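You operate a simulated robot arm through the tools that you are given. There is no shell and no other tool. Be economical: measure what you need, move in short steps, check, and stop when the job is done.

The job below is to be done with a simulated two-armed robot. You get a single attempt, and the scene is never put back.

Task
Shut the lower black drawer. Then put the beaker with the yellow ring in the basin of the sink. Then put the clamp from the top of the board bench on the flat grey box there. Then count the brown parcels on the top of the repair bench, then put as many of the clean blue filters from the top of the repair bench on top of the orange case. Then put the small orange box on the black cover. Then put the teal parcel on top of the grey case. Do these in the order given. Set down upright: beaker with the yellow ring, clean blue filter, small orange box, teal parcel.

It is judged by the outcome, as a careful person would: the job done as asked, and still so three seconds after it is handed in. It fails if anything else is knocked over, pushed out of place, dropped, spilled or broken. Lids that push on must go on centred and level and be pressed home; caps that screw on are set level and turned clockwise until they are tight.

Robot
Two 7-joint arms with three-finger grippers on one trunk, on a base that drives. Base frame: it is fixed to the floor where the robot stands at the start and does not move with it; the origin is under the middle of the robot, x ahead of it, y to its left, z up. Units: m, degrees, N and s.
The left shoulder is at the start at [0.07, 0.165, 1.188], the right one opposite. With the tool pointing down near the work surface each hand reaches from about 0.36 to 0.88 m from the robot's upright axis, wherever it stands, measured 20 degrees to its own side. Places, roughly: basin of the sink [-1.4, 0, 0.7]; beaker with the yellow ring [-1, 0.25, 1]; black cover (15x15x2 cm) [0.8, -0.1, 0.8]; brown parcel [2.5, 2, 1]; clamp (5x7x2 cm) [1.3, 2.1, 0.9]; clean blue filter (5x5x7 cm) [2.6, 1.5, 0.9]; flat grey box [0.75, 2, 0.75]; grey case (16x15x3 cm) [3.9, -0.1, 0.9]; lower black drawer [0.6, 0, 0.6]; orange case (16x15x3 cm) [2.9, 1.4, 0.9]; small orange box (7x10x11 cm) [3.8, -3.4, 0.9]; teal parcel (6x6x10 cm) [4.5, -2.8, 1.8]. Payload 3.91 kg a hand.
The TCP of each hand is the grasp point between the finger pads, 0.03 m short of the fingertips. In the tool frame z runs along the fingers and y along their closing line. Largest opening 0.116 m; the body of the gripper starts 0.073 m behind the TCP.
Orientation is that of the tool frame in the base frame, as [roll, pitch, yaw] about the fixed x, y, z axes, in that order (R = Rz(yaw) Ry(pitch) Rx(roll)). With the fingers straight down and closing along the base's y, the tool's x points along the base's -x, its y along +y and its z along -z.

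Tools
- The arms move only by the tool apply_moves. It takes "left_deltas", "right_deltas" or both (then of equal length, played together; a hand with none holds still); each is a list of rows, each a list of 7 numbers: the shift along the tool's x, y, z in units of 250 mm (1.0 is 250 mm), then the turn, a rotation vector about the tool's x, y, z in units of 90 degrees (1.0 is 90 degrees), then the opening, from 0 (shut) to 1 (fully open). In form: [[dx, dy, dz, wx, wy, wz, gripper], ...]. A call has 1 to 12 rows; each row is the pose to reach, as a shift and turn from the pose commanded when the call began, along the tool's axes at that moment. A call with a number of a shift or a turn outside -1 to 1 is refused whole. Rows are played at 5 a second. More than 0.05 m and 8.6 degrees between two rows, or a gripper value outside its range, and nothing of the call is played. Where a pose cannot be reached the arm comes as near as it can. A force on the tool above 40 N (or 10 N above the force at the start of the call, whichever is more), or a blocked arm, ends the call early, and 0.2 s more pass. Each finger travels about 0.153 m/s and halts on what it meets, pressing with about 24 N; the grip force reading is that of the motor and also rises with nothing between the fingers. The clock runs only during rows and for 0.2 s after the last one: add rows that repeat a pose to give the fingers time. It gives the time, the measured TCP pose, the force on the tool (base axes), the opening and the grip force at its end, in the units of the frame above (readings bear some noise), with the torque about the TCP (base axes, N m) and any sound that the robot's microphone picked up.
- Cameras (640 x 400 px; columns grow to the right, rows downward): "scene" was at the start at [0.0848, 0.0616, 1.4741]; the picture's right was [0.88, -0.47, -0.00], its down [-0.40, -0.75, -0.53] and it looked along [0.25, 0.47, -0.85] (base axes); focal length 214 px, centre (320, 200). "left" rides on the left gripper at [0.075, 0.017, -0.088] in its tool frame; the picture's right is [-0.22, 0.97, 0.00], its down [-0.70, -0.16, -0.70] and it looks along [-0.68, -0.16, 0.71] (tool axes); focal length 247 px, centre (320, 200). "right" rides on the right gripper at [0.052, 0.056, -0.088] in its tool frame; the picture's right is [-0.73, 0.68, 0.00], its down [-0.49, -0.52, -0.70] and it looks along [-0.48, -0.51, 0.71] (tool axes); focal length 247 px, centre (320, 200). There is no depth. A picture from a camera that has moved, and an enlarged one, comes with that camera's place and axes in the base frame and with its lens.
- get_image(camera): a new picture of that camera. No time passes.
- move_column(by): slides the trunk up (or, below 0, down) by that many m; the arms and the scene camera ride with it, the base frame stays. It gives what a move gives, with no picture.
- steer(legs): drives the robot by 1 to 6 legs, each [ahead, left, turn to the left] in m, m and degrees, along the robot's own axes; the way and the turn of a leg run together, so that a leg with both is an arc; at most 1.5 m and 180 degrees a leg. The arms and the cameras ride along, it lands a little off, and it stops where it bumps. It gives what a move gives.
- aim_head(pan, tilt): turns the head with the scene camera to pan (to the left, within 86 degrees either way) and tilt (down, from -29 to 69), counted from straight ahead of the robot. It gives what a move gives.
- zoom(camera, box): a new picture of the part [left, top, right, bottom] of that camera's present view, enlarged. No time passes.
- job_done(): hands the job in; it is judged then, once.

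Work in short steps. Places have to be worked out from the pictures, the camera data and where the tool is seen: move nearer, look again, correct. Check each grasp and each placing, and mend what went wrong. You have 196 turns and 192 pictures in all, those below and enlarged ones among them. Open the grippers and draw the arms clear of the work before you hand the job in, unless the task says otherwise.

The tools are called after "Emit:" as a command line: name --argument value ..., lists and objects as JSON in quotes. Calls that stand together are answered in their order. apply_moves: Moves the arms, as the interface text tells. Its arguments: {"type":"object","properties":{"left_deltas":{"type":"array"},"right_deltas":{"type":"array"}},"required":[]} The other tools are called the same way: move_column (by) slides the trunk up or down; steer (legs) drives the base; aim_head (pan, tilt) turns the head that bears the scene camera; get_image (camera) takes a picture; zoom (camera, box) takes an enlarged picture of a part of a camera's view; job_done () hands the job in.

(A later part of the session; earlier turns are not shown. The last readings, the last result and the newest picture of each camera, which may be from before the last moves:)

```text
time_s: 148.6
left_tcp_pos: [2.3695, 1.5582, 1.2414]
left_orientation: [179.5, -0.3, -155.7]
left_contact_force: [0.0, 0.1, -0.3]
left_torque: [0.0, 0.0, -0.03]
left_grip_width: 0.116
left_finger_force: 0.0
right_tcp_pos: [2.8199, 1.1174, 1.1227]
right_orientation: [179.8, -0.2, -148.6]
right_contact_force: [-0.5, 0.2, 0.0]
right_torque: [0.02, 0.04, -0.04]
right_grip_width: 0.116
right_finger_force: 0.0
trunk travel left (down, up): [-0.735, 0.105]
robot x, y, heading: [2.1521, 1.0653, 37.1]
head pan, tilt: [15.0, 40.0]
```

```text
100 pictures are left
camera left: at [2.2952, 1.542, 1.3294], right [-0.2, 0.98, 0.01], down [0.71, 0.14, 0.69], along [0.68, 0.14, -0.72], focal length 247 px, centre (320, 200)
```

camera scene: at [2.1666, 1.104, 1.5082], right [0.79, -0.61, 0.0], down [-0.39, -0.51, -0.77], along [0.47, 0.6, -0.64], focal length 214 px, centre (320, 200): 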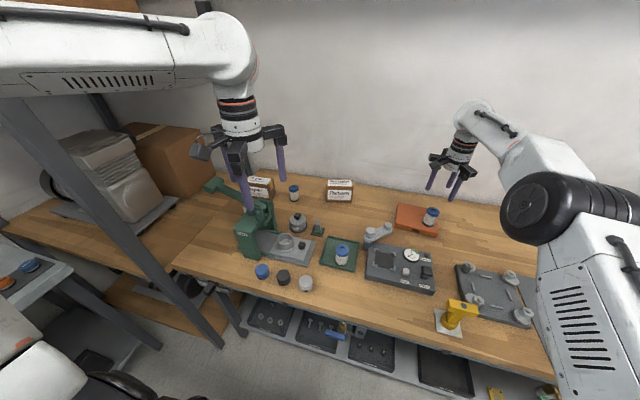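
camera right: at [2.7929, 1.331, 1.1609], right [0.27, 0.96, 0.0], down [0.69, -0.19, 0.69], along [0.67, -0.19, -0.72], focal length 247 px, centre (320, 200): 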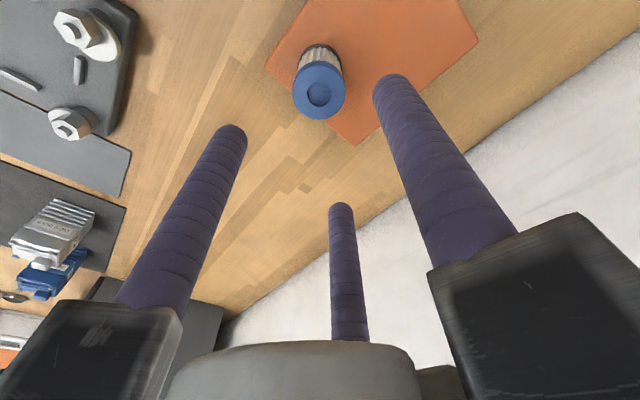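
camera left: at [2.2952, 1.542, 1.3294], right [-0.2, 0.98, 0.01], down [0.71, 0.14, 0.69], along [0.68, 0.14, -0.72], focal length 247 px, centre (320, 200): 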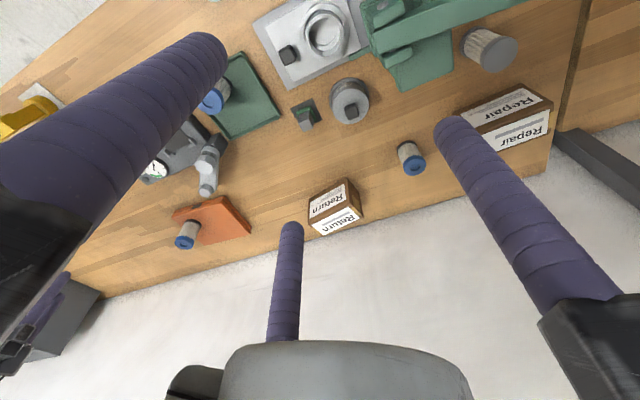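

C is confirmed at (2.544, 1.784). I move the left hand over it, high first, then lower to just above.

Emit:
apply_moves --left_deltas '[[-0.16, 0.09, 0, 0, 0, 0, 1], [-0.32, 0.18, 0, 0, 0, 0, 0.9], [-0.48, 0.27, 0, 0, 0, 0, 0.8], [-0.64, 0.36, 0, 0, 0, 0, 0.7], [-0.8, 0.45, 0.05, 0, 0, 0, 0.7], [-0.92, 0.51, 0.15, 0, 0, 0, 0.7], [-1.0, 0.536, 0.3, 0, 0, 0, 0.7], [-1.0, 0.536, 0.48, 0, 0, 0, 0.7], [-1.0, 0.536, 0.66, 0, 0, 0, 0.7], [-1.0, 0.536, 0.8, 0, 0, 0, 0.7]]'

Emit:
get_image --camera "left"

Emit:
get_image --camera "scene"

```text
time_s: 150.8
left_tcp_pos: [2.5442, 1.7838, 1.041]
left_orientation: [179.7, -0.3, -155.7]
left_contact_force: [0.3, 0.6, -1.6]
left_torque: [-0.02, 0.02, 0.0]
left_grip_width: 0.0812
left_finger_force: 0.2
right_tcp_pos: [2.8217, 1.1189, 1.1226]
right_orientation: [179.8, -0.4, -148.6]
right_contact_force: [0.8, 0.3, -0.3]
right_torque: [-0.02, 0.03, 0.02]
right_grip_width: 0.1161
right_finger_force: 0.1
trunk travel left (down, up): [-0.735, 0.105]
robot x, y, heading: [2.1559, 1.0661, 37.3]
head pan, tilt: [15.0, 40.0]
```

```text
99 pictures are left
camera left: at [2.4695, 1.768, 1.1287], right [-0.2, 0.98, 0.01], down [0.71, 0.14, 0.69], along [0.68, 0.14, -0.72], focal length 247 px, centre (320, 200)
```

left: 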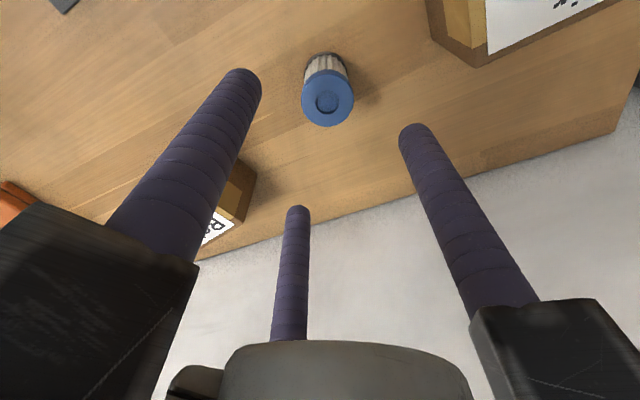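

```text
98 pictures are left
camera scene: at [2.248, 1.1654, 1.508], right [0.79, -0.61, 0.0], down [-0.4, -0.51, -0.77], along [0.47, 0.6, -0.64], focal length 214 px, centre (320, 200)
```

scene: 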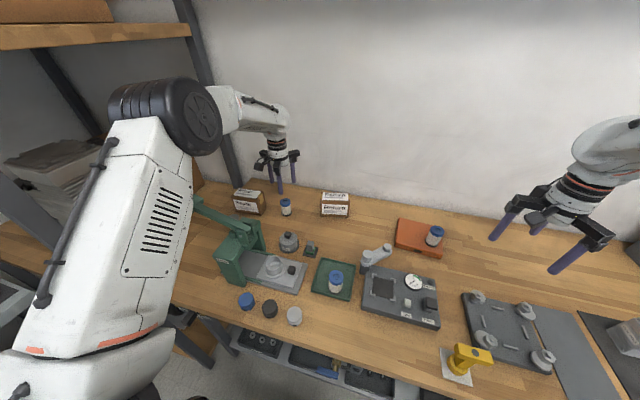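

Centred within 6 mm; I correct, descend and grip.

Emit:
apply_moves --left_deltas '[[-0.02, 0.017, 0.15, 0, 0, 0, 0.7], [-0.02, 0.017, 0.3, 0, 0, 0, 0.7], [-0.02, 0.017, 0.45, 0, 0, 0, 0.7], [-0.02, 0.017, 0.585, 0, 0, 0, 0.7], [-0.02, 0.017, 0.585, 0, 0, 0, 0.5], [-0.02, 0.017, 0.585, 0, 0, 0, 0.3], [-0.02, 0.017, 0.585, 0, 0, 0, 0.3]]'

Emit:
get_image --camera "left"

```text
time_s: 152.4
left_tcp_pos: [2.5425, 1.7901, 0.8938]
left_orientation: [179.6, -0.4, -155.6]
left_contact_force: [0.8, 0.0, -0.3]
left_torque: [-0.04, 0.01, -0.02]
left_grip_width: 0.043
left_finger_force: 23.8
right_tcp_pos: [2.8217, 1.1183, 1.1224]
right_orientation: [179.8, -0.4, -148.6]
right_contact_force: [0.7, 0.1, 0.1]
right_torque: [0.03, -0.02, 0.0]
right_grip_width: 0.1159
right_finger_force: 0.1
trunk travel left (down, up): [-0.735, 0.105]
robot x, y, heading: [2.1514, 1.0652, 37.1]
head pan, tilt: [15.0, 40.0]
```

```text
97 pictures are left
camera left: at [2.4679, 1.7728, 0.9821], right [-0.2, 0.98, 0.01], down [0.71, 0.14, 0.69], along [0.68, 0.14, -0.72], focal length 247 px, centre (320, 200)
```

left: 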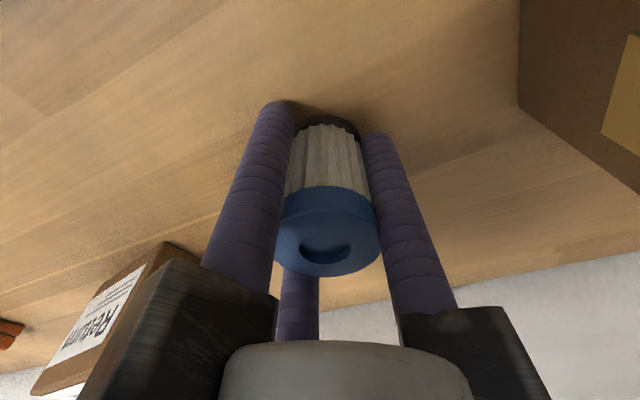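

Emit:
apply_moves --left_deltas '[[0, 0, -0.18, 0, 0, 0, 0.3], [0, 0, -0.36, 0, 0, 0, 0.3], [0, 0, -0.54, 0, 0, 0, 0.3], [0, 0, -0.72, 0, 0, 0, 0.3], [0, 0, -0.88, 0, 0, 0, 0.3]]'

Emit:
zoom --camera "left" --box '[250, 90, 410, 290]'

Emit:
zoom --camera "scene" --box '[240, 130, 320, 200]'

```text
time_s: 153.6
left_tcp_pos: [2.5436, 1.786, 1.1125]
left_orientation: [179.6, -0.4, -155.7]
left_contact_force: [-0.4, -0.6, -0.7]
left_torque: [0.0, -0.03, 0.0]
left_grip_width: 0.0427
left_finger_force: 24.4
right_tcp_pos: [2.8217, 1.1163, 1.1224]
right_orientation: [179.7, -0.3, -148.7]
right_contact_force: [0.3, -0.6, -0.4]
right_torque: [-0.01, -0.01, 0.02]
right_grip_width: 0.1162
right_finger_force: 0.0
trunk travel left (down, up): [-0.735, 0.105]
robot x, y, heading: [2.1536, 1.0668, 37.3]
head pan, tilt: [15.0, 40.0]
```

```text
2.00 times, centred on (330, 190) of left
camera zoom: at [2.4692, 1.7702, 1.201], right [-0.2, 0.98, 0.01], down [0.71, 0.14, 0.69], along [0.68, 0.14, -0.72], focal length 494 px, centre (300, 220)
```

zoom: 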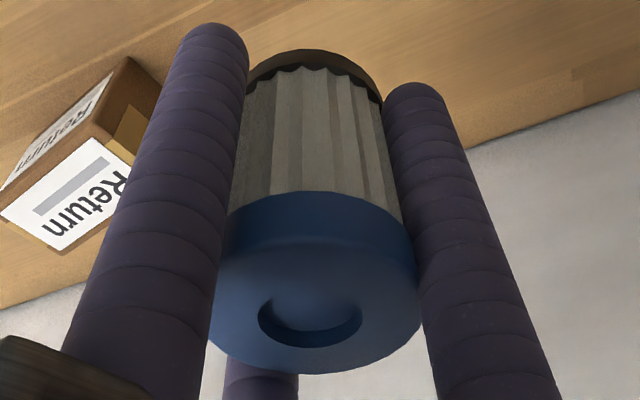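

```text
5.71 times, centred on (280, 165) of scene
camera zoom: at [2.2467, 1.1634, 1.5082], right [0.79, -0.61, 0.0], down [-0.39, -0.51, -0.77], along [0.47, 0.6, -0.64], focal length 1226 px, centre (549, 400)
```

zoom: 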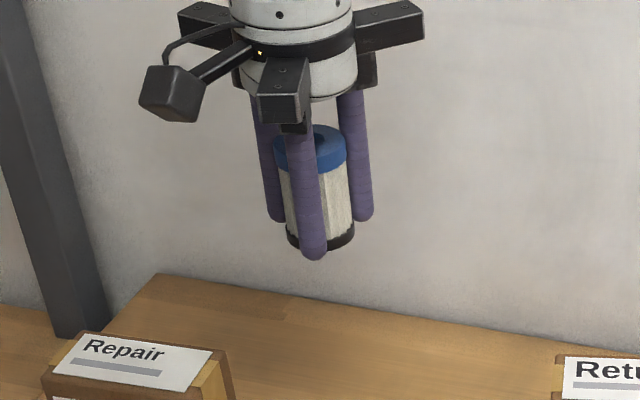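

Clean and secure. I carry it toward the case while moving the right hand farther away.

Emit:
apply_moves --left_deltas '[[-0.03, -0.163, 0, 0, 0, 0, 0.3], [-0.06, -0.326, 0, 0, 0, 0, 0.3], [-0.09, -0.489, 0, 0, 0, 0, 0.3], [-0.12, -0.652, 0, 0, 0, 0, 0.3], [-0.15, -0.815, 0, 0, 0, 0, 0.3], [-0.183, -0.978, 0, 0, 0, 0, 0.3]]' --right_deltas '[[0.03, -0.1, 0, 0, 0, 0, 1], [0.06, -0.2, 0, 0, 0, 0, 1], [0.09, -0.3, 0, 0, 0, 0, 1], [0.12, -0.4, 0, 0, 0, 0, 1], [0.15, -0.5, 0, 0, 0, 0, 1], [0.2, -0.6, 0, 0, 0, 0, 1]]'

Emit:
apply_moves --left_deltas '[[-0.03, -0.163, 0, 0, 0, 0, 0.3], [-0.06, -0.326, 0, 0, 0, 0, 0.3], [-0.09, -0.489, 0, 0, 0, 0, 0.3], [-0.12, -0.652, 0, 0, 0, 0, 0.3], [-0.15, -0.815, 0, 0, 0, 0, 0.3], [-0.183, -0.978, 0, 0, 0, 0, 0.3]]'

Emit:
get_image --camera "left"

Emit:
get_image --camera "scene"

```text
time_s: 155.0
left_tcp_pos: [2.6883, 1.586, 1.1121]
left_orientation: [179.5, -0.5, -155.5]
left_contact_force: [-0.3, 0.6, 0.4]
left_torque: [0.06, -0.03, 0.0]
left_grip_width: 0.043
left_finger_force: 24.2
right_tcp_pos: [2.8584, 0.9585, 1.1194]
right_orientation: [179.7, -0.4, -148.5]
right_contact_force: [-0.5, -1.2, -1.1]
right_torque: [0.02, 0.01, -0.02]
right_grip_width: 0.1162
right_finger_force: 0.1
trunk travel left (down, up): [-0.735, 0.105]
robot x, y, heading: [2.1529, 1.065, 37.1]
head pan, tilt: [15.0, 40.0]
```

```text
time_s: 156.4
left_tcp_pos: [2.8021, 1.4055, 1.1081]
left_orientation: [179.0, -0.4, -158.4]
left_contact_force: [-0.5, 0.7, -1.0]
left_torque: [0.0, -0.01, -0.02]
left_grip_width: 0.0425
left_finger_force: 24.4
left hand out of reach, approached as far as the arm can: row 5, 6
right_tcp_pos: [2.8562, 0.9613, 1.1223]
right_orientation: [179.8, -0.3, -148.5]
right_contact_force: [0.4, 0.6, 0.7]
right_torque: [0.03, -0.04, 0.02]
right_grip_width: 0.116
right_finger_force: 0.0
trunk travel left (down, up): [-0.735, 0.105]
robot x, y, heading: [2.1521, 1.0649, 37.1]
head pan, tilt: [15.0, 40.0]
```

```text
94 pictures are left
camera left: at [2.7268, 1.3914, 1.1965], right [-0.15, 0.99, 0.01], down [0.72, 0.1, 0.69], along [0.68, 0.11, -0.72], focal length 247 px, centre (320, 200)
```

left: 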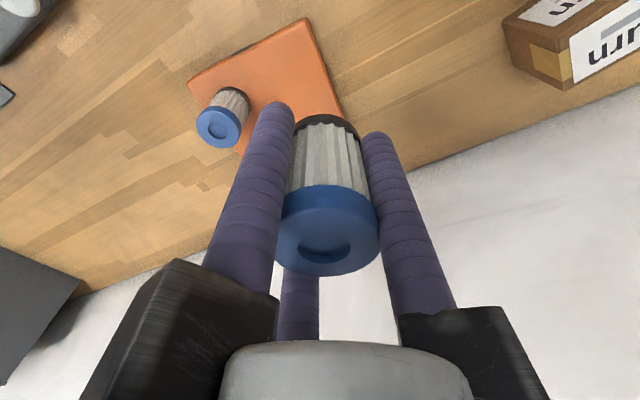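

```text
93 pictures are left
camera scene: at [2.2458, 1.1638, 1.5083], right [0.79, -0.61, 0.0], down [-0.39, -0.51, -0.77], along [0.47, 0.6, -0.64], focal length 214 px, centre (320, 200)
```

scene: 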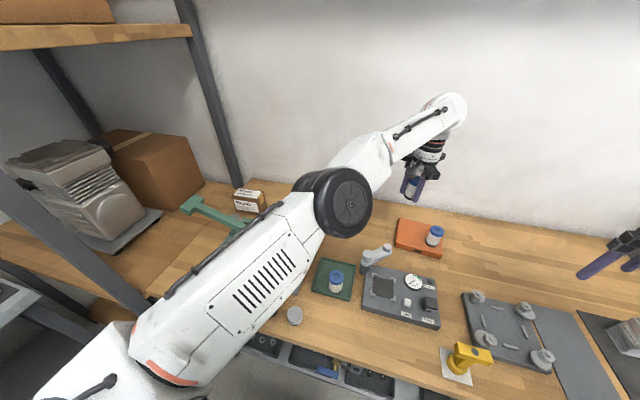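

Out of reach from here; I drive 0.15 m to the right with the filter held high.

Emit:
steer --legs '[[0, -0.15, 0]]'

```text
time_s: 157.7
left_tcp_pos: [2.8907, 1.2896, 1.1077]
left_orientation: [179.1, -0.6, -158.3]
left_contact_force: [-0.6, 1.1, 0.0]
left_torque: [-0.01, -0.02, -0.03]
left_grip_width: 0.0423
left_finger_force: 24.2
right_tcp_pos: [2.9469, 0.8462, 1.122]
right_orientation: [179.9, -0.3, -148.4]
right_contact_force: [0.3, 0.1, 0.7]
right_torque: [-0.04, 0.0, 0.01]
right_grip_width: 0.1162
right_finger_force: 0.1
trunk travel left (down, up): [-0.735, 0.105]
robot x, y, heading: [2.2459, 0.9499, 37.1]
head pan, tilt: [15.0, 40.0]
```

Emit:
apply_moves --left_deltas '[[0.035, 0.14, 0, 0, 0, 0, 0.3], [0.07, 0.28, 0, 0, 0, 0, 0.3], [0.104, 0.42, 0, 0, 0, 0, 0.3], [0.104, 0.42, 0, 0, 0, 0, 0.3]]'

Emit:
get_image --camera "left"

```text
time_s: 158.7
left_tcp_pos: [2.8303, 1.3763, 1.1109]
left_orientation: [179.1, -0.6, -158.4]
left_contact_force: [1.4, 0.4, -1.2]
left_torque: [0.0, -0.02, 0.03]
left_grip_width: 0.0419
left_finger_force: 23.8
right_tcp_pos: [2.9485, 0.8445, 1.1215]
right_orientation: [179.8, -0.2, -148.5]
right_contact_force: [-0.2, -0.8, 0.1]
right_torque: [-0.01, 0.01, -0.02]
right_grip_width: 0.1158
right_finger_force: 0.0
trunk travel left (down, up): [-0.735, 0.105]
robot x, y, heading: [2.2428, 0.9479, 37.6]
head pan, tilt: [15.0, 40.0]
```

```text
92 pictures are left
camera left: at [2.7563, 1.3638, 1.1992], right [-0.15, 0.99, 0.01], down [0.72, 0.1, 0.69], along [0.68, 0.11, -0.72], focal length 247 px, centre (320, 200)
```

left: 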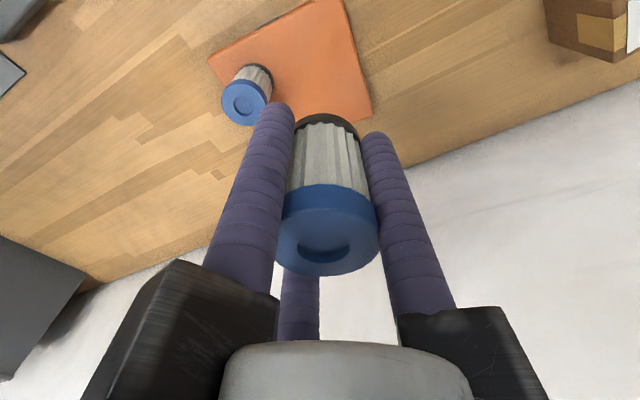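

Landing point is inside the case, ~7.5 cm from filter 1; I shift 1 cm farther from it, level the tool and descend.

Emit:
apply_moves --left_deltas '[[0.006, 0.04, 0.15, 0.01, -0.0067, 0, 0.3], [0.006, 0.04, 0.32, 0.01, -0.0067, 0, 0.3], [0.006, 0.04, 0.49, 0.01, -0.0067, 0, 0.3], [0.006, 0.04, 0.65, 0.01, -0.0067, 0, 0.3], [0.006, 0.04, 0.66, 0.01, -0.0067, 0, 0.3]]'

Emit:
get_image --camera "left"

```text
time_s: 159.9
left_tcp_pos: [2.8203, 1.3879, 0.9443]
left_orientation: [-179.9, 0.2, -158.3]
left_contact_force: [-0.5, 0.4, 0.0]
left_torque: [-0.03, -0.01, -0.03]
left_grip_width: 0.0418
left_finger_force: 23.8
right_tcp_pos: [2.9474, 0.844, 1.1211]
right_orientation: [179.8, -0.2, -148.4]
right_contact_force: [-0.2, -0.9, -0.6]
right_torque: [-0.02, -0.01, 0.03]
right_grip_width: 0.1158
right_finger_force: 0.0
trunk travel left (down, up): [-0.735, 0.105]
robot x, y, heading: [2.2424, 0.9448, 37.6]
head pan, tilt: [15.0, 40.0]
```

```text
91 pictures are left
camera left: at [2.7447, 1.3753, 1.0321], right [-0.15, 0.99, 0.0], down [0.71, 0.11, 0.7], along [0.69, 0.11, -0.71], focal length 247 px, centre (320, 200)
```

left: 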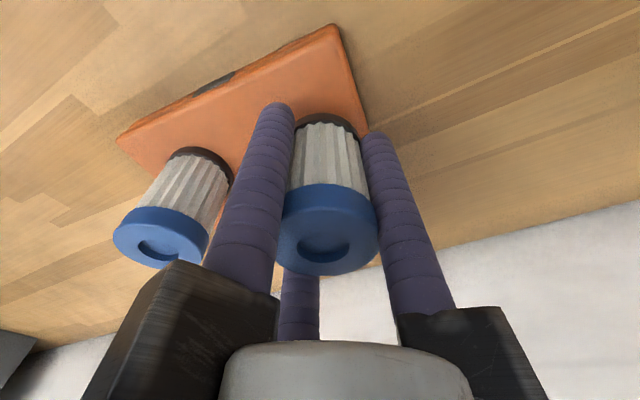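

The right edge margin is slim; separation is 9 cm, so I shift 8 mm back toward the middle and lower to contact.

Emit:
apply_moves --left_deltas '[[-0.004, -0.032, 0, 0, 0, 0, 0.3], [-0.004, -0.032, 0.03, 0, 0, 0, 0.3], [-0.004, -0.032, 0.055, 0, 0, 0, 0.3], [-0.004, -0.032, 0.07, 0, 0, 0, 0.3], [-0.004, -0.032, 0.082, 0, 0, 0, 0.3]]'

```text
time_s: 161.1
left_tcp_pos: [2.8258, 1.38, 0.9237]
left_orientation: [-180.0, 0.1, -158.3]
left_contact_force: [0.3, -0.7, -0.4]
left_torque: [0.01, 0.0, 0.01]
left_grip_width: 0.0416
left_finger_force: 23.9
right_tcp_pos: [2.9488, 0.8456, 1.1204]
right_orientation: [179.9, -0.4, -148.6]
right_contact_force: [-0.3, 0.5, 1.2]
right_torque: [0.01, -0.02, -0.01]
right_grip_width: 0.1158
right_finger_force: 0.1
trunk travel left (down, up): [-0.735, 0.105]
robot x, y, heading: [2.2426, 0.9499, 37.6]
head pan, tilt: [15.0, 40.0]
```

No contact yet; a few more millimetres.

Emit:
apply_moves --left_deltas '[[0, 0, 0.008, 0, 0, 0, 0.3], [0, 0, 0.016, 0, 0, 0, 0.3], [0, 0, 0.02, 0, 0, 0, 0.3]]'

```text
time_s: 161.9
left_tcp_pos: [2.825, 1.3787, 0.9224]
left_orientation: [179.8, 0.3, -158.3]
left_contact_force: [2.6, 2.1, 16.7]
left_torque: [-0.08, 0.08, 0.03]
left_grip_width: 0.0421
left_finger_force: 24.0
right_tcp_pos: [2.9472, 0.8445, 1.1231]
right_orientation: [179.9, -0.3, -148.4]
right_contact_force: [0.0, -0.2, -0.4]
right_torque: [0.0, 0.0, -0.01]
right_grip_width: 0.1157
right_finger_force: 0.1
trunk travel left (down, up): [-0.735, 0.105]
robot x, y, heading: [2.244, 0.9488, 37.4]
head pan, tilt: [15.0, 40.0]
```

Contact. I open moderately and rise straight up.

Emit:
apply_moves --left_deltas '[[0, 0, -0.012, 0, 0, 0, 0.42], [0, 0, -0.012, 0, 0, 0, 0.52], [0, 0, -0.012, 0, 0, 0, 0.54], [0, 0, -0.12, 0, 0, 0, 0.54], [0, 0, -0.28, 0, 0, 0, 0.54], [0, 0, -0.45, 0, 0, 0, 0.54], [0, 0, -0.62, 0, 0, 0, 0.54], [0, 0, -0.8, 0, 0, 0, 0.8]]'

Emit:
get_image --camera "left"

Emit:
zoom --camera "scene" --box '[300, 150, 500, 280]'

```text
time_s: 163.7
left_tcp_pos: [2.8246, 1.3807, 1.1194]
left_orientation: [-180.0, 0.0, -158.3]
left_contact_force: [0.3, -0.6, -0.1]
left_torque: [0.03, 0.0, 0.02]
left_grip_width: 0.0929
left_finger_force: 0.1
right_tcp_pos: [2.9472, 0.8444, 1.1215]
right_orientation: [179.7, -0.4, -148.5]
right_contact_force: [0.3, 0.6, -0.8]
right_torque: [-0.04, -0.01, -0.02]
right_grip_width: 0.1159
right_finger_force: 0.1
trunk travel left (down, up): [-0.735, 0.105]
robot x, y, heading: [2.2395, 0.9446, 37.0]
head pan, tilt: [15.0, 40.0]
```

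```text
90 pictures are left
camera left: at [2.7495, 1.3677, 1.2074], right [-0.15, 0.99, 0.0], down [0.71, 0.11, 0.7], along [0.69, 0.11, -0.71], focal length 247 px, centre (320, 200)
```

left: 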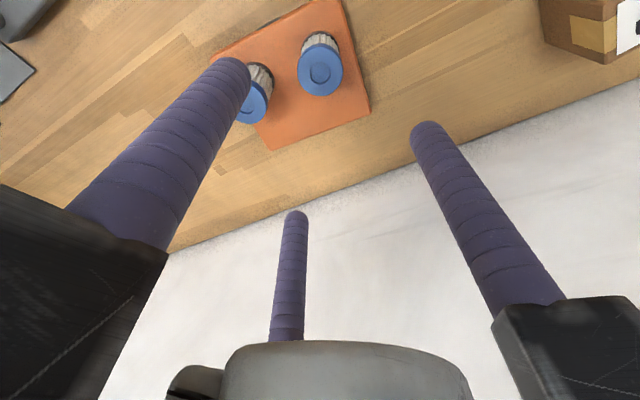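

```text
3.08 times, centred on (400, 215) of scene
camera zoom: at [2.3358, 1.045, 1.5082], right [0.79, -0.61, 0.0], down [-0.39, -0.51, -0.77], along [0.47, 0.61, -0.64], focal length 660 px, centre (74, 154)
```

zoom: 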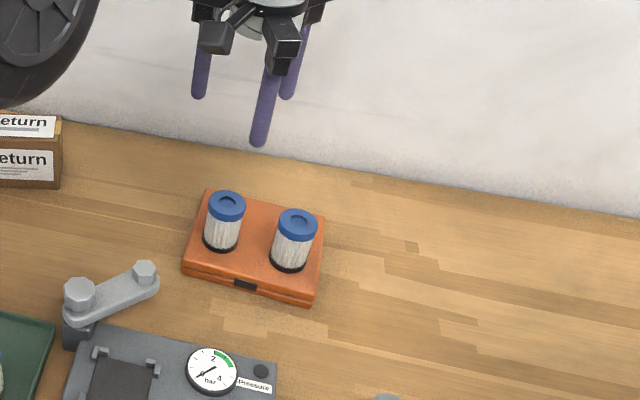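

Two clean filters stand upright on the orange case. I retract the left arm and back away from the bench.

Emit:
apply_moves --left_deltas '[[0.1, 0.08, -0.1, 0, 0, 0, 1], [0.24, 0.16, -0.15, 0, 0, 0, 1], [0.38, 0.24, -0.2, 0, 0, 0, 1], [0.52, 0.33, -0.2, 0, 0, 0, 1], [0.66, 0.42, -0.2, 0, 0, 0, 1], [0.8, 0.53, -0.2, 0, 0, 0, 1], [0.95, 0.64, -0.2, 0, 0, 0, 1]]'

Emit:
steer --legs '[[-0.55, 0, 0]]'

Emit:
aim_head --pan -60 --tilt 20

Emit:
get_image --camera "scene"

```text
time_s: 165.3
left_tcp_pos: [2.545, 1.4406, 1.1678]
left_orientation: [180.0, 0.2, -158.2]
left_contact_force: [-0.2, 0.3, 0.8]
left_torque: [-0.03, -0.05, -0.01]
left_grip_width: 0.116
left_finger_force: 0.1
right_tcp_pos: [2.9458, 0.845, 1.1234]
right_orientation: [179.9, -0.2, -148.5]
right_contact_force: [-1.3, -0.1, 0.9]
right_torque: [-0.02, -0.01, -0.03]
right_grip_width: 0.1161
right_finger_force: 0.1
trunk travel left (down, up): [-0.735, 0.105]
robot x, y, heading: [2.2429, 0.9455, 37.0]
head pan, tilt: [15.0, 40.0]
```

```text
time_s: 168.4
left_tcp_pos: [2.1325, 1.1186, 1.1681]
left_orientation: [180.0, 0.1, -159.2]
left_contact_force: [-0.1, 0.2, -0.1]
left_torque: [0.01, -0.01, 0.0]
left_grip_width: 0.1161
left_finger_force: 0.0
right_tcp_pos: [2.5232, 0.5177, 1.1203]
right_orientation: [179.8, -0.4, -149.4]
right_contact_force: [0.1, -0.1, -0.9]
right_torque: [-0.01, 0.04, -0.01]
right_grip_width: 0.1162
right_finger_force: 0.1
trunk travel left (down, up): [-0.735, 0.105]
robot x, y, heading: [1.8188, 0.6304, 36.4]
head pan, tilt: [15.0, 40.0]
```

```text
time_s: 169.9
left_tcp_pos: [2.1323, 1.1186, 1.1681]
left_orientation: [-180.0, -0.1, -159.2]
left_contact_force: [1.0, -0.2, 0.6]
left_torque: [-0.01, 0.02, 0.03]
left_grip_width: 0.1161
left_finger_force: 0.2
right_tcp_pos: [2.5221, 0.5176, 1.1204]
right_orientation: [179.8, -0.4, -149.4]
right_contact_force: [0.9, 0.3, -0.1]
right_torque: [-0.01, -0.01, -0.04]
right_grip_width: 0.1164
right_finger_force: 0.0
trunk travel left (down, up): [-0.735, 0.105]
robot x, y, heading: [1.8201, 0.6277, 36.1]
head pan, tilt: [-60.0, 20.0]
```

```text
88 pictures are left
camera scene: at [1.9472, 0.6239, 1.5395], right [-0.4, -0.92, 0.0], down [-0.31, 0.14, -0.94], along [0.86, -0.38, -0.34], focal length 214 px, centre (320, 200)
```

scene: 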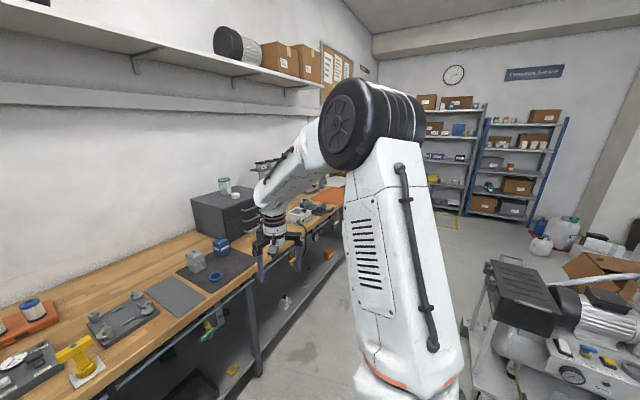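

I bring the right hand inward, turn to face down the room and centre myself in the passage beside the cart.

Emit:
apply_moves --right_deltas '[[0, 0.16, 0, 0, 0, 0, 1], [0, 0.32, 0, 0, 0, 0, 1], [0, 0.48, 0, 0, 0, 0, 1], [0, 0.64, 0, 0, 0, 0, 1], [0, 0.8, 0, 0, 0, 0, 1]]'

Emit:
steer --legs '[[0, 0, -89.2], [0.3, 0.2, 0]]'

Emit:
aim_head --pan 0 --tilt 20

Emit:
get_image --camera "scene"

```text
time_s: 171.1
left_tcp_pos: [2.1322, 1.1196, 1.1696]
left_orientation: [-179.9, 0.1, -159.2]
left_contact_force: [-0.1, 0.8, 0.1]
left_torque: [-0.01, -0.01, 0.0]
left_grip_width: 0.1159
left_finger_force: 0.1
right_tcp_pos: [2.42, 0.6935, 1.1197]
right_orientation: [179.9, -0.3, -149.4]
right_contact_force: [-0.8, 0.0, -0.1]
right_torque: [-0.03, 0.0, 0.04]
right_grip_width: 0.1159
right_finger_force: 0.1
trunk travel left (down, up): [-0.735, 0.105]
robot x, y, heading: [1.8202, 0.629, 36.1]
head pan, tilt: [-60.0, 20.0]
```

```text
time_s: 177.3
left_tcp_pos: [2.6794, 0.221, 1.1688]
left_orientation: [-180.0, 0.0, 113.2]
left_contact_force: [0.0, 0.6, -0.5]
left_torque: [0.02, -0.05, 0.0]
left_grip_width: 0.1163
left_finger_force: 0.1
right_tcp_pos: [2.2635, -0.0853, 1.12]
right_orientation: [179.8, -0.3, 123.0]
right_contact_force: [-1.1, -0.2, -0.4]
right_torque: [0.01, -0.01, 0.01]
right_grip_width: 0.116
right_finger_force: 0.0
trunk travel left (down, up): [-0.735, 0.105]
robot x, y, heading: [2.1768, 0.5129, -51.3]
head pan, tilt: [-60.0, 20.0]
```

```text
time_s: 178.6
left_tcp_pos: [2.6793, 0.2204, 1.1685]
left_orientation: [-180.0, 0.0, 113.2]
left_contact_force: [1.1, -0.5, 0.2]
left_torque: [0.02, -0.01, 0.0]
left_grip_width: 0.1161
left_finger_force: 0.2
right_tcp_pos: [2.2644, -0.0855, 1.1195]
right_orientation: [179.8, -0.4, 123.0]
right_contact_force: [-1.1, -0.1, -0.7]
right_torque: [0.0, 0.03, -0.01]
right_grip_width: 0.1159
right_finger_force: 0.0
trunk travel left (down, up): [-0.735, 0.105]
robot x, y, heading: [2.1801, 0.5115, -51.4]
head pan, tilt: [0.0, 20.0]
```

```text
87 pictures are left
camera scene: at [2.2714, 0.402, 1.5395], right [-0.78, -0.63, 0.0], down [-0.21, 0.27, -0.94], along [0.59, -0.73, -0.34], focal length 214 px, centre (320, 200)
```

scene: 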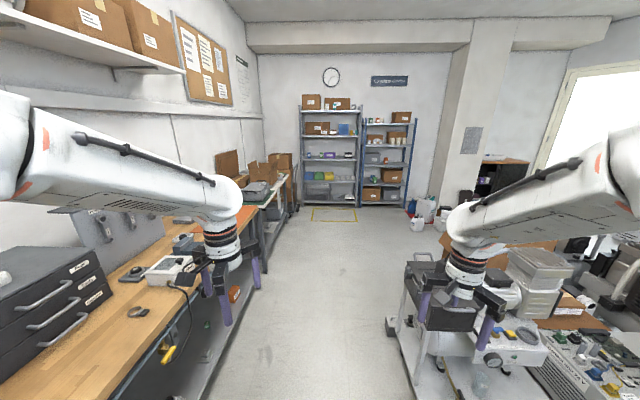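

The aisle to the shelves is clear. I correct the heading and drive ahead 2.4 m.

Emit:
steer --legs '[[0, 0, -1.7], [1.4, 0, 0], [1.0, 0, 0]]'

Emit:
aim_head --pan 0 --tilt 0

Emit:
get_image --camera "scene"

```text
time_s: 190.8
left_tcp_pos: [4.1716, -1.6815, 1.1679]
left_orientation: [180.0, -0.1, 112.8]
left_contact_force: [-0.3, 0.2, 0.2]
left_torque: [0.0, 0.02, -0.01]
left_grip_width: 0.1159
left_finger_force: 0.0
right_tcp_pos: [3.7537, -1.9847, 1.1202]
right_orientation: [179.8, -0.3, 122.6]
right_contact_force: [0.4, -0.1, -0.8]
right_torque: [-0.02, 0.01, -0.01]
right_grip_width: 0.116
right_finger_force: 0.1
trunk travel left (down, up): [-0.735, 0.105]
robot x, y, heading: [3.6714, -1.3879, -51.7]
head pan, tilt: [0.0, 20.0]
```

```text
time_s: 191.6
left_tcp_pos: [4.1719, -1.6826, 1.1688]
left_orientation: [-180.0, 0.0, 112.7]
left_contact_force: [0.3, 0.1, -0.3]
left_torque: [-0.05, -0.03, 0.03]
left_grip_width: 0.116
left_finger_force: 0.1
right_tcp_pos: [3.7548, -1.9855, 1.1204]
right_orientation: [179.8, -0.2, 122.6]
right_contact_force: [0.3, 0.6, 0.5]
right_torque: [-0.02, -0.01, 0.0]
right_grip_width: 0.1162
right_finger_force: 0.1
trunk travel left (down, up): [-0.735, 0.105]
robot x, y, heading: [3.6696, -1.3862, -51.8]
head pan, tilt: [0.0, 0.0]
```

```text
86 pictures are left
camera scene: at [3.7619, -1.496, 1.5718], right [-0.78, -0.62, 0.0], down [0.0, 0.0, -1.0], along [0.62, -0.78, 0.0], focal length 214 px, centre (320, 200)
```

scene: 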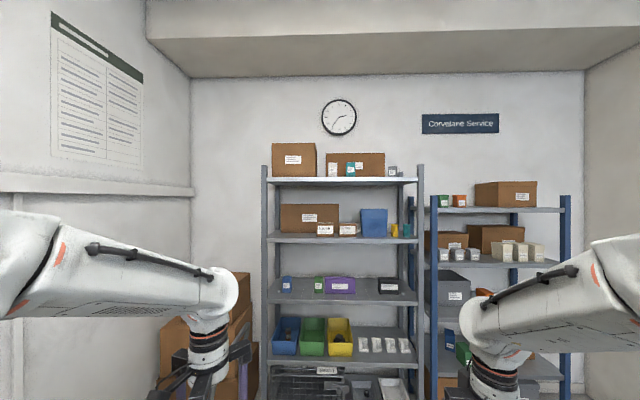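

Emit:
zoom --camera "scene" --box '[250, 130, 420, 260]'

Emit:
zoom --camera "scene" --box '[410, 170, 590, 380]'

```text
3.08 times, centred on (335, 195) of scene
camera zoom: at [3.7619, -1.496, 1.5718], right [-0.78, -0.62, 0.0], down [0.0, 0.0, -1.0], along [0.62, -0.78, 0.0], focal length 660 px, centre (274, 215)
```

zoom: 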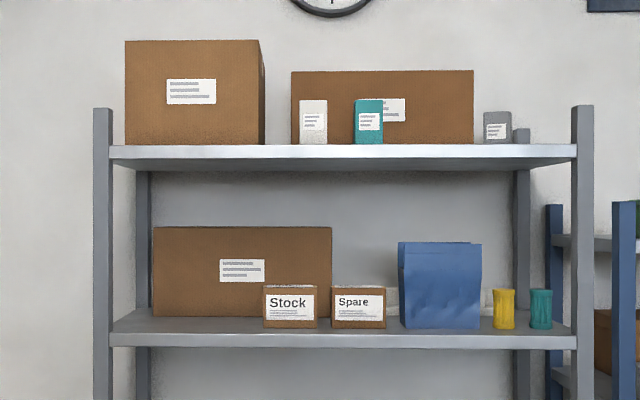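

```text
1.90 times, centred on (500, 275) of scene
camera zoom: at [3.7619, -1.496, 1.5718], right [-0.78, -0.62, 0.0], down [0.0, 0.0, -1.0], along [0.62, -0.78, 0.0], focal length 408 px, centre (-23, 57)
```

zoom: 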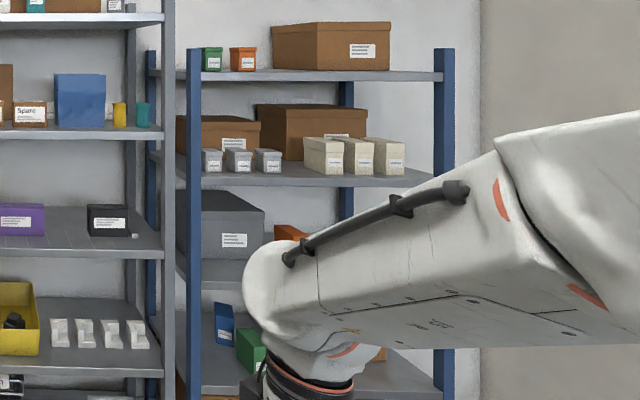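

The orange box (z≈0.9) is on the blue rack behind my right arm. I look down-right for obstacles before approaching.

Emit:
aim_head --pan -25 --tilt 35

Emit:
get_image --camera "scene"

Emit:
get_image --camera "right"

```text
time_s: 192.6
left_tcp_pos: [4.1701, -1.6826, 1.1687]
left_orientation: [180.0, 0.1, 112.8]
left_contact_force: [-0.3, 0.9, 0.4]
left_torque: [-0.01, 0.0, -0.03]
left_grip_width: 0.1158
left_finger_force: 0.1
right_tcp_pos: [3.7544, -1.9853, 1.1189]
right_orientation: [179.8, -0.4, 122.7]
right_contact_force: [-0.5, 0.2, 0.2]
right_torque: [0.01, -0.01, 0.0]
right_grip_width: 0.1161
right_finger_force: 0.0
trunk travel left (down, up): [-0.735, 0.105]
robot x, y, heading: [3.6776, -1.3898, -51.6]
head pan, tilt: [-25.0, 35.0]
```

```text
83 pictures are left
camera scene: at [3.7264, -1.511, 1.5158], right [-0.97, -0.23, 0.0], down [-0.13, 0.56, -0.82], along [0.19, -0.8, -0.57], focal length 214 px, centre (320, 200)
```

scene: 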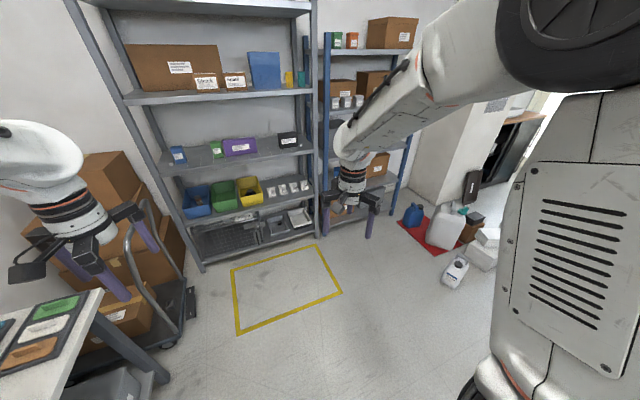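

```text
82 pictures are left
camera right: at [3.7726, -1.9113, 1.2084], right [0.97, -0.25, 0.0], down [-0.18, -0.7, 0.69], along [-0.18, -0.67, -0.72], focal length 247 px, centre (320, 200)
```

right: 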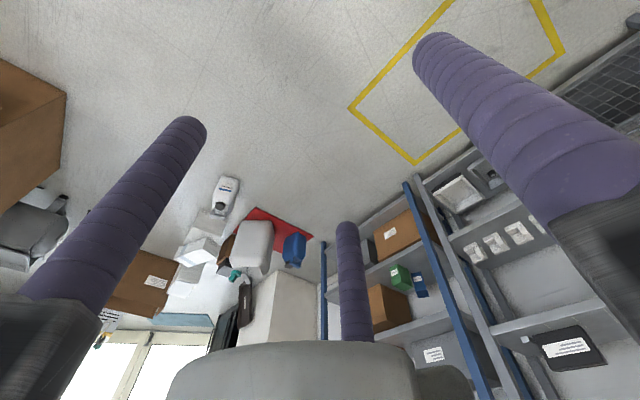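

I go ahead 0.45 m and right 0.85 m, keeping clear of the jug and rack, then look again.

Emit:
steer --legs '[[0, 0, -1.5], [0.45, 0, 0], [0, -0.85, 0]]'

Emit:
aim_head --pan 0 --tilt 25

Emit:
get_image --camera "scene"

```text
time_s: 199.7
left_tcp_pos: [3.7368, -2.5555, 1.1682]
left_orientation: [179.9, 0.1, 109.8]
left_contact_force: [-0.6, 0.3, 0.0]
left_torque: [0.01, -0.01, -0.01]
left_grip_width: 0.116
left_finger_force: 0.1
right_tcp_pos: [3.3048, -2.8361, 1.1193]
right_orientation: [179.9, -0.4, 119.8]
right_contact_force: [0.3, 0.1, 0.0]
right_torque: [0.01, 0.0, 0.01]
right_grip_width: 0.116
right_finger_force: 0.1
trunk travel left (down, up): [-0.735, 0.105]
robot x, y, heading: [3.2536, -2.2366, -54.5]
head pan, tilt: [-25.0, 35.0]
```

```text
time_s: 200.6
left_tcp_pos: [3.7369, -2.5561, 1.1681]
left_orientation: [180.0, 0.0, 109.8]
left_contact_force: [0.0, 0.2, 0.5]
left_torque: [0.06, 0.0, 0.02]
left_grip_width: 0.1159
left_finger_force: 0.0
right_tcp_pos: [3.3053, -2.8365, 1.1207]
right_orientation: [179.8, -0.2, 119.7]
right_contact_force: [-0.6, 0.0, 1.0]
right_torque: [0.02, -0.01, 0.02]
right_grip_width: 0.1161
right_finger_force: 0.0
trunk travel left (down, up): [-0.735, 0.105]
robot x, y, heading: [3.2554, -2.2308, -54.6]
head pan, tilt: [0.0, 25.0]
```

```text
81 pictures are left
camera scene: at [3.339, -2.35, 1.5314], right [-0.82, -0.58, 0.0], down [-0.24, 0.35, -0.91], along [0.52, -0.74, -0.42], focal length 214 px, centre (320, 200)
```

scene: 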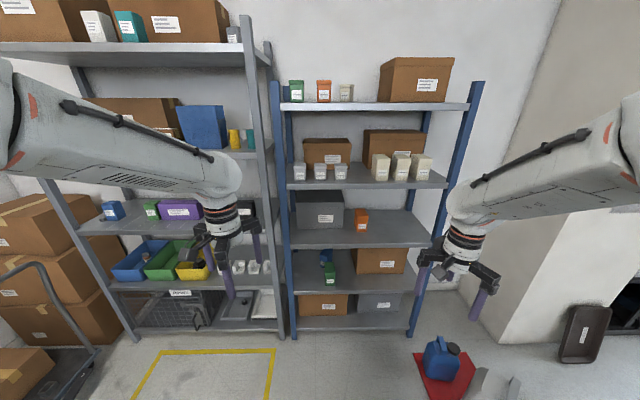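

Emit:
zoom --camera "scene" --box '[270, 160, 450, 270]'

```text
3.56 times, centred on (360, 215) of scene
camera zoom: at [3.339, -2.35, 1.5314], right [-0.82, -0.58, 0.0], down [-0.24, 0.35, -0.91], along [0.52, -0.74, -0.42], focal length 763 px, centre (178, 147)
```

zoom: 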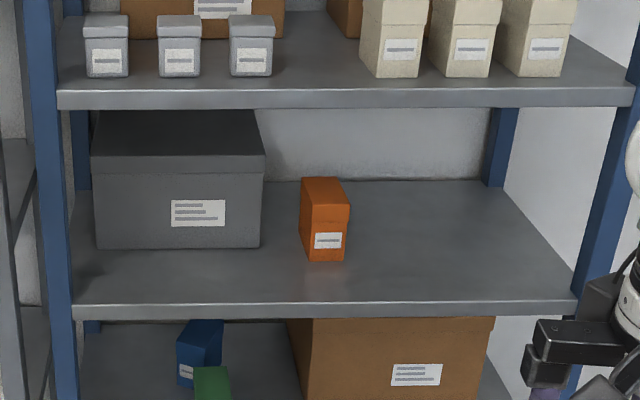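

The box (7 wide, 11 high) stands ~0.11 m behind the shelf edge, about (3.78, -3.41), shelf z≈0.82. I'll grasp it horizontally with one finger on top and two at the sides: first turn the right tool 90° about its axis.

Emit:
apply_moves --right_deltas '[[0, 0, 0, 0, 0, 0.09, 1], [0, 0, 0, 0, 0, 0.18, 1], [0, 0, 0, 0, 0, 0.27, 1], [0, 0, 0, 0, 0, 0.36, 1], [0, 0, 0, 0, 0, 0.45, 1], [0, 0, 0, 0, 0, 0.54, 1], [0, 0, 0, 0, 0, 0.63, 1], [0, 0, 0, 0, 0, 0.72, 1], [0, 0, 0, 0, 0, 0.81, 1], [0, 0, 0, 0, 0, 0.9, 1], [0, 0, 0, 0, 0, 0.99, 1]]'

Emit:
apply_moves --right_deltas '[[0, 0, 0, -0.09, 0, 0, 1], [0, 0, 0, -0.18, 0, 0, 1], [0, 0, 0, -0.27, 0, 0, 1], [0, 0, 0, -0.36, 0, 0, 1], [0, 0, 0, -0.45, 0, 0, 1], [0, 0, 0, -0.54, 0, 0, 1], [0, 0, 0, -0.63, 0, 0, 1], [0, 0, 0, -0.72, 0, 0, 1], [0, 0, 0, -0.81, 0, 0, 1], [0, 0, 0, -0.9, 0, 0, 1]]'

Emit:
get_image --camera "scene"

Emit:
get_image --camera "right"

```text
time_s: 203.0
left_tcp_pos: [3.7371, -2.5559, 1.1688]
left_orientation: [-179.9, 0.0, 109.8]
left_contact_force: [0.2, 0.4, 0.5]
left_torque: [-0.01, -0.01, 0.0]
left_grip_width: 0.1162
left_finger_force: 0.0
right_tcp_pos: [3.3047, -2.8359, 1.1205]
right_orientation: [-179.6, -0.2, 30.5]
right_contact_force: [0.4, 0.4, 0.3]
right_torque: [0.02, -0.02, -0.04]
right_grip_width: 0.116
right_finger_force: 0.1
trunk travel left (down, up): [-0.735, 0.105]
robot x, y, heading: [3.2552, -2.2345, -54.6]
head pan, tilt: [0.0, 25.0]
```

```text
time_s: 205.2
left_tcp_pos: [3.7364, -2.5536, 1.1679]
left_orientation: [-179.9, 0.1, 109.8]
left_contact_force: [-0.6, 0.3, 0.4]
left_torque: [-0.01, 0.0, -0.01]
left_grip_width: 0.1158
left_finger_force: 0.0
right_tcp_pos: [3.2767, -2.9006, 1.2199]
right_orientation: [101.9, -3.4, 31.9]
right_contact_force: [-0.4, -0.5, 0.1]
right_torque: [-0.02, 0.03, 0.02]
right_grip_width: 0.1159
right_finger_force: 0.2
right hand out of reach, approached as far as the arm can: row 4, 5, 6, 7, 8, 9, 10
trunk travel left (down, up): [-0.735, 0.105]
robot x, y, heading: [3.2557, -2.2342, -54.5]
head pan, tilt: [0.0, 25.0]
```

```text
79 pictures are left
camera scene: at [3.3386, -2.3485, 1.5316], right [-0.82, -0.58, 0.0], down [-0.24, 0.34, -0.91], along [0.53, -0.74, -0.42], focal length 214 px, centre (320, 200)
```

scene: 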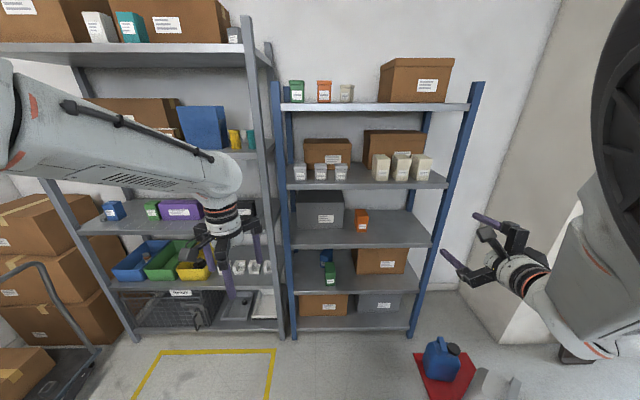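

```text
78 pictures are left
camera right: at [3.2772, -2.8108, 1.297], right [-0.58, -0.53, 0.62], down [-0.81, 0.43, -0.4], along [-0.06, -0.73, -0.68], focal length 247 px, centre (320, 200)
```

right: 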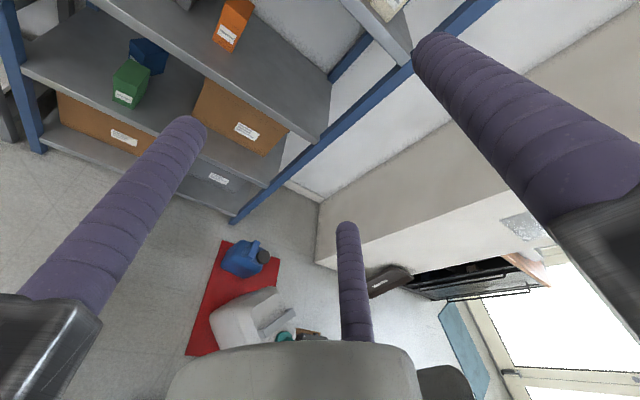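

The orientation is reached; front face of the box triangulates to (3.78, -3.40, 0.85). I lower the trunk and drive 0.45 m ahead.

Emit:
move_column --by -0.25

Emit:
steer --legs '[[0.45, 0, 0]]'

Emit:
get_image --camera "right"

Emit:
get_image --camera "scene"

```text
time_s: 207.8
left_tcp_pos: [3.7366, -2.5555, 0.9192]
left_orientation: [-180.0, 0.0, 109.8]
left_contact_force: [0.4, -0.4, -0.6]
left_torque: [0.06, 0.02, 0.02]
left_grip_width: 0.1161
left_finger_force: 0.0
right_tcp_pos: [3.2742, -2.9018, 0.9657]
right_orientation: [102.6, -3.4, 31.4]
right_contact_force: [-0.1, 0.0, -0.7]
right_torque: [0.0, -0.02, 0.01]
right_grip_width: 0.1157
right_finger_force: 0.2
trunk travel left (down, up): [-0.485, 0.355]
robot x, y, heading: [3.2524, -2.2341, -54.3]
head pan, tilt: [0.0, 25.0]
```

```text
time_s: 210.5
left_tcp_pos: [3.995, -2.9091, 0.9178]
left_orientation: [180.0, 0.1, 110.3]
left_contact_force: [0.8, -0.5, 0.1]
left_torque: [0.01, 0.02, 0.01]
left_grip_width: 0.116
left_finger_force: 0.1
right_tcp_pos: [3.5365, -3.2598, 0.9645]
right_orientation: [102.7, -3.5, 31.8]
right_contact_force: [0.0, -1.2, -0.5]
right_torque: [0.0, -0.01, 0.01]
right_grip_width: 0.116
right_finger_force: 0.2
trunk travel left (down, up): [-0.485, 0.355]
robot x, y, heading: [3.5108, -2.5941, -53.8]
head pan, tilt: [0.0, 25.0]
```

```text
77 pictures are left
camera right: at [3.5369, -3.1719, 1.0409], right [-0.58, -0.53, 0.62], down [-0.82, 0.43, -0.38], along [-0.06, -0.73, -0.68], focal length 247 px, centre (320, 200)
```

right: 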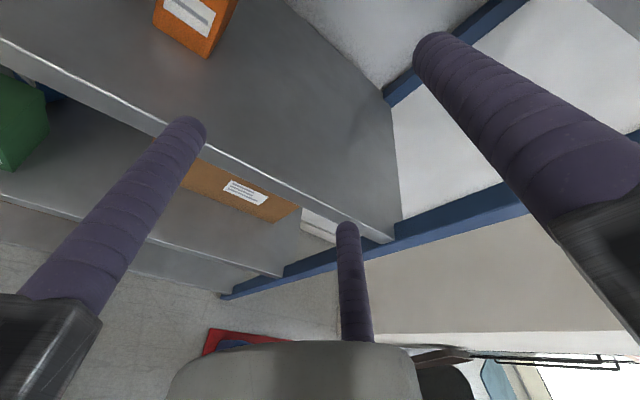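

```text
76 pictures are left
camera scene: at [3.5965, -2.7071, 1.2814], right [-0.81, -0.59, 0.0], down [-0.25, 0.34, -0.91], along [0.53, -0.73, -0.42], focal length 214 px, centre (320, 200)
```

scene: 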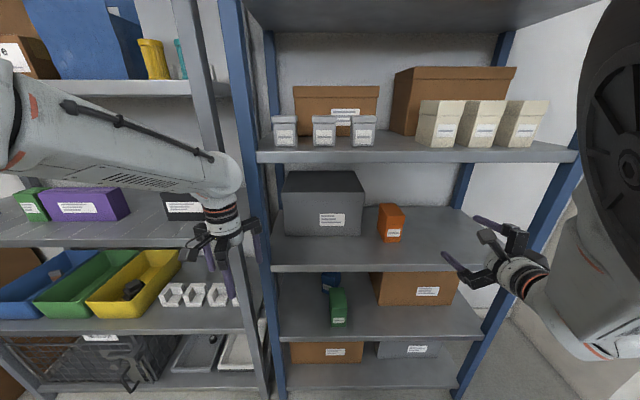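

Emit:
zoom --camera "scene" --box '[350, 180, 440, 270]'

Emit:
zoom --camera "right" --box '[120, 0, 280, 100]'

```text
4.44 times, centred on (395, 225) of scene
camera zoom: at [3.5965, -2.7071, 1.2814], right [-0.81, -0.59, 0.0], down [-0.25, 0.34, -0.91], along [0.53, -0.73, -0.42], focal length 953 px, centre (-13, 89)
```

zoom: 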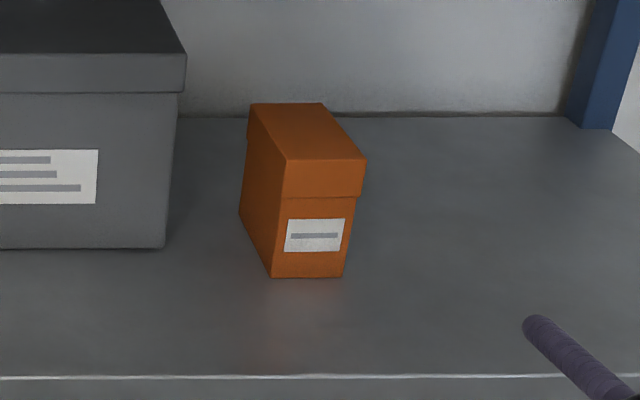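

```text
4.00 times, centred on (200, 50) of right
camera zoom: at [3.5369, -3.1719, 1.0409], right [-0.58, -0.53, 0.62], down [-0.82, 0.43, -0.38], along [-0.06, -0.73, -0.68], focal length 988 px, centre (800, 800)
```

zoom: 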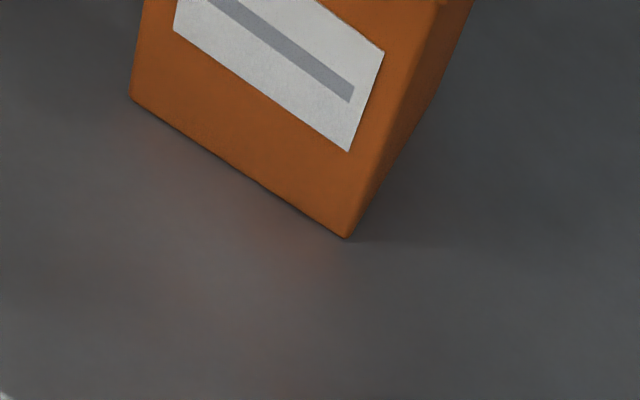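

Both views agree: box front bottom edge from (3.734,-3.386) to (3.780,-3.351), shelf z 0.821, box facing squarely along -52.5°. First I only correct the tool's yaw, to see where the commanded pose lies.

Emit:
apply_moves --right_deltas '[[0, 0.1, 0, 0, 0.033, -0.006, 1], [0, 0.1, 0, 0, 0.066, -0.011, 1], [0, 0.1, 0, 0, 0.066, -0.011, 1]]'

```text
time_s: 211.3
left_tcp_pos: [3.9953, -2.9079, 0.9186]
left_orientation: [180.0, 0.0, 110.3]
left_contact_force: [0.2, -0.2, 0.2]
left_torque: [-0.03, -0.01, 0.02]
left_grip_width: 0.116
left_finger_force: 0.0
right_tcp_pos: [3.5388, -3.2653, 0.9896]
right_orientation: [102.2, -3.8, 37.9]
right_contact_force: [0.9, 0.8, -0.4]
right_torque: [0.02, 0.02, 0.02]
right_grip_width: 0.116
right_finger_force: 0.1
trunk travel left (down, up): [-0.485, 0.355]
robot x, y, heading: [3.5118, -2.5909, -54.1]
head pan, tilt: [0.0, 25.0]
```

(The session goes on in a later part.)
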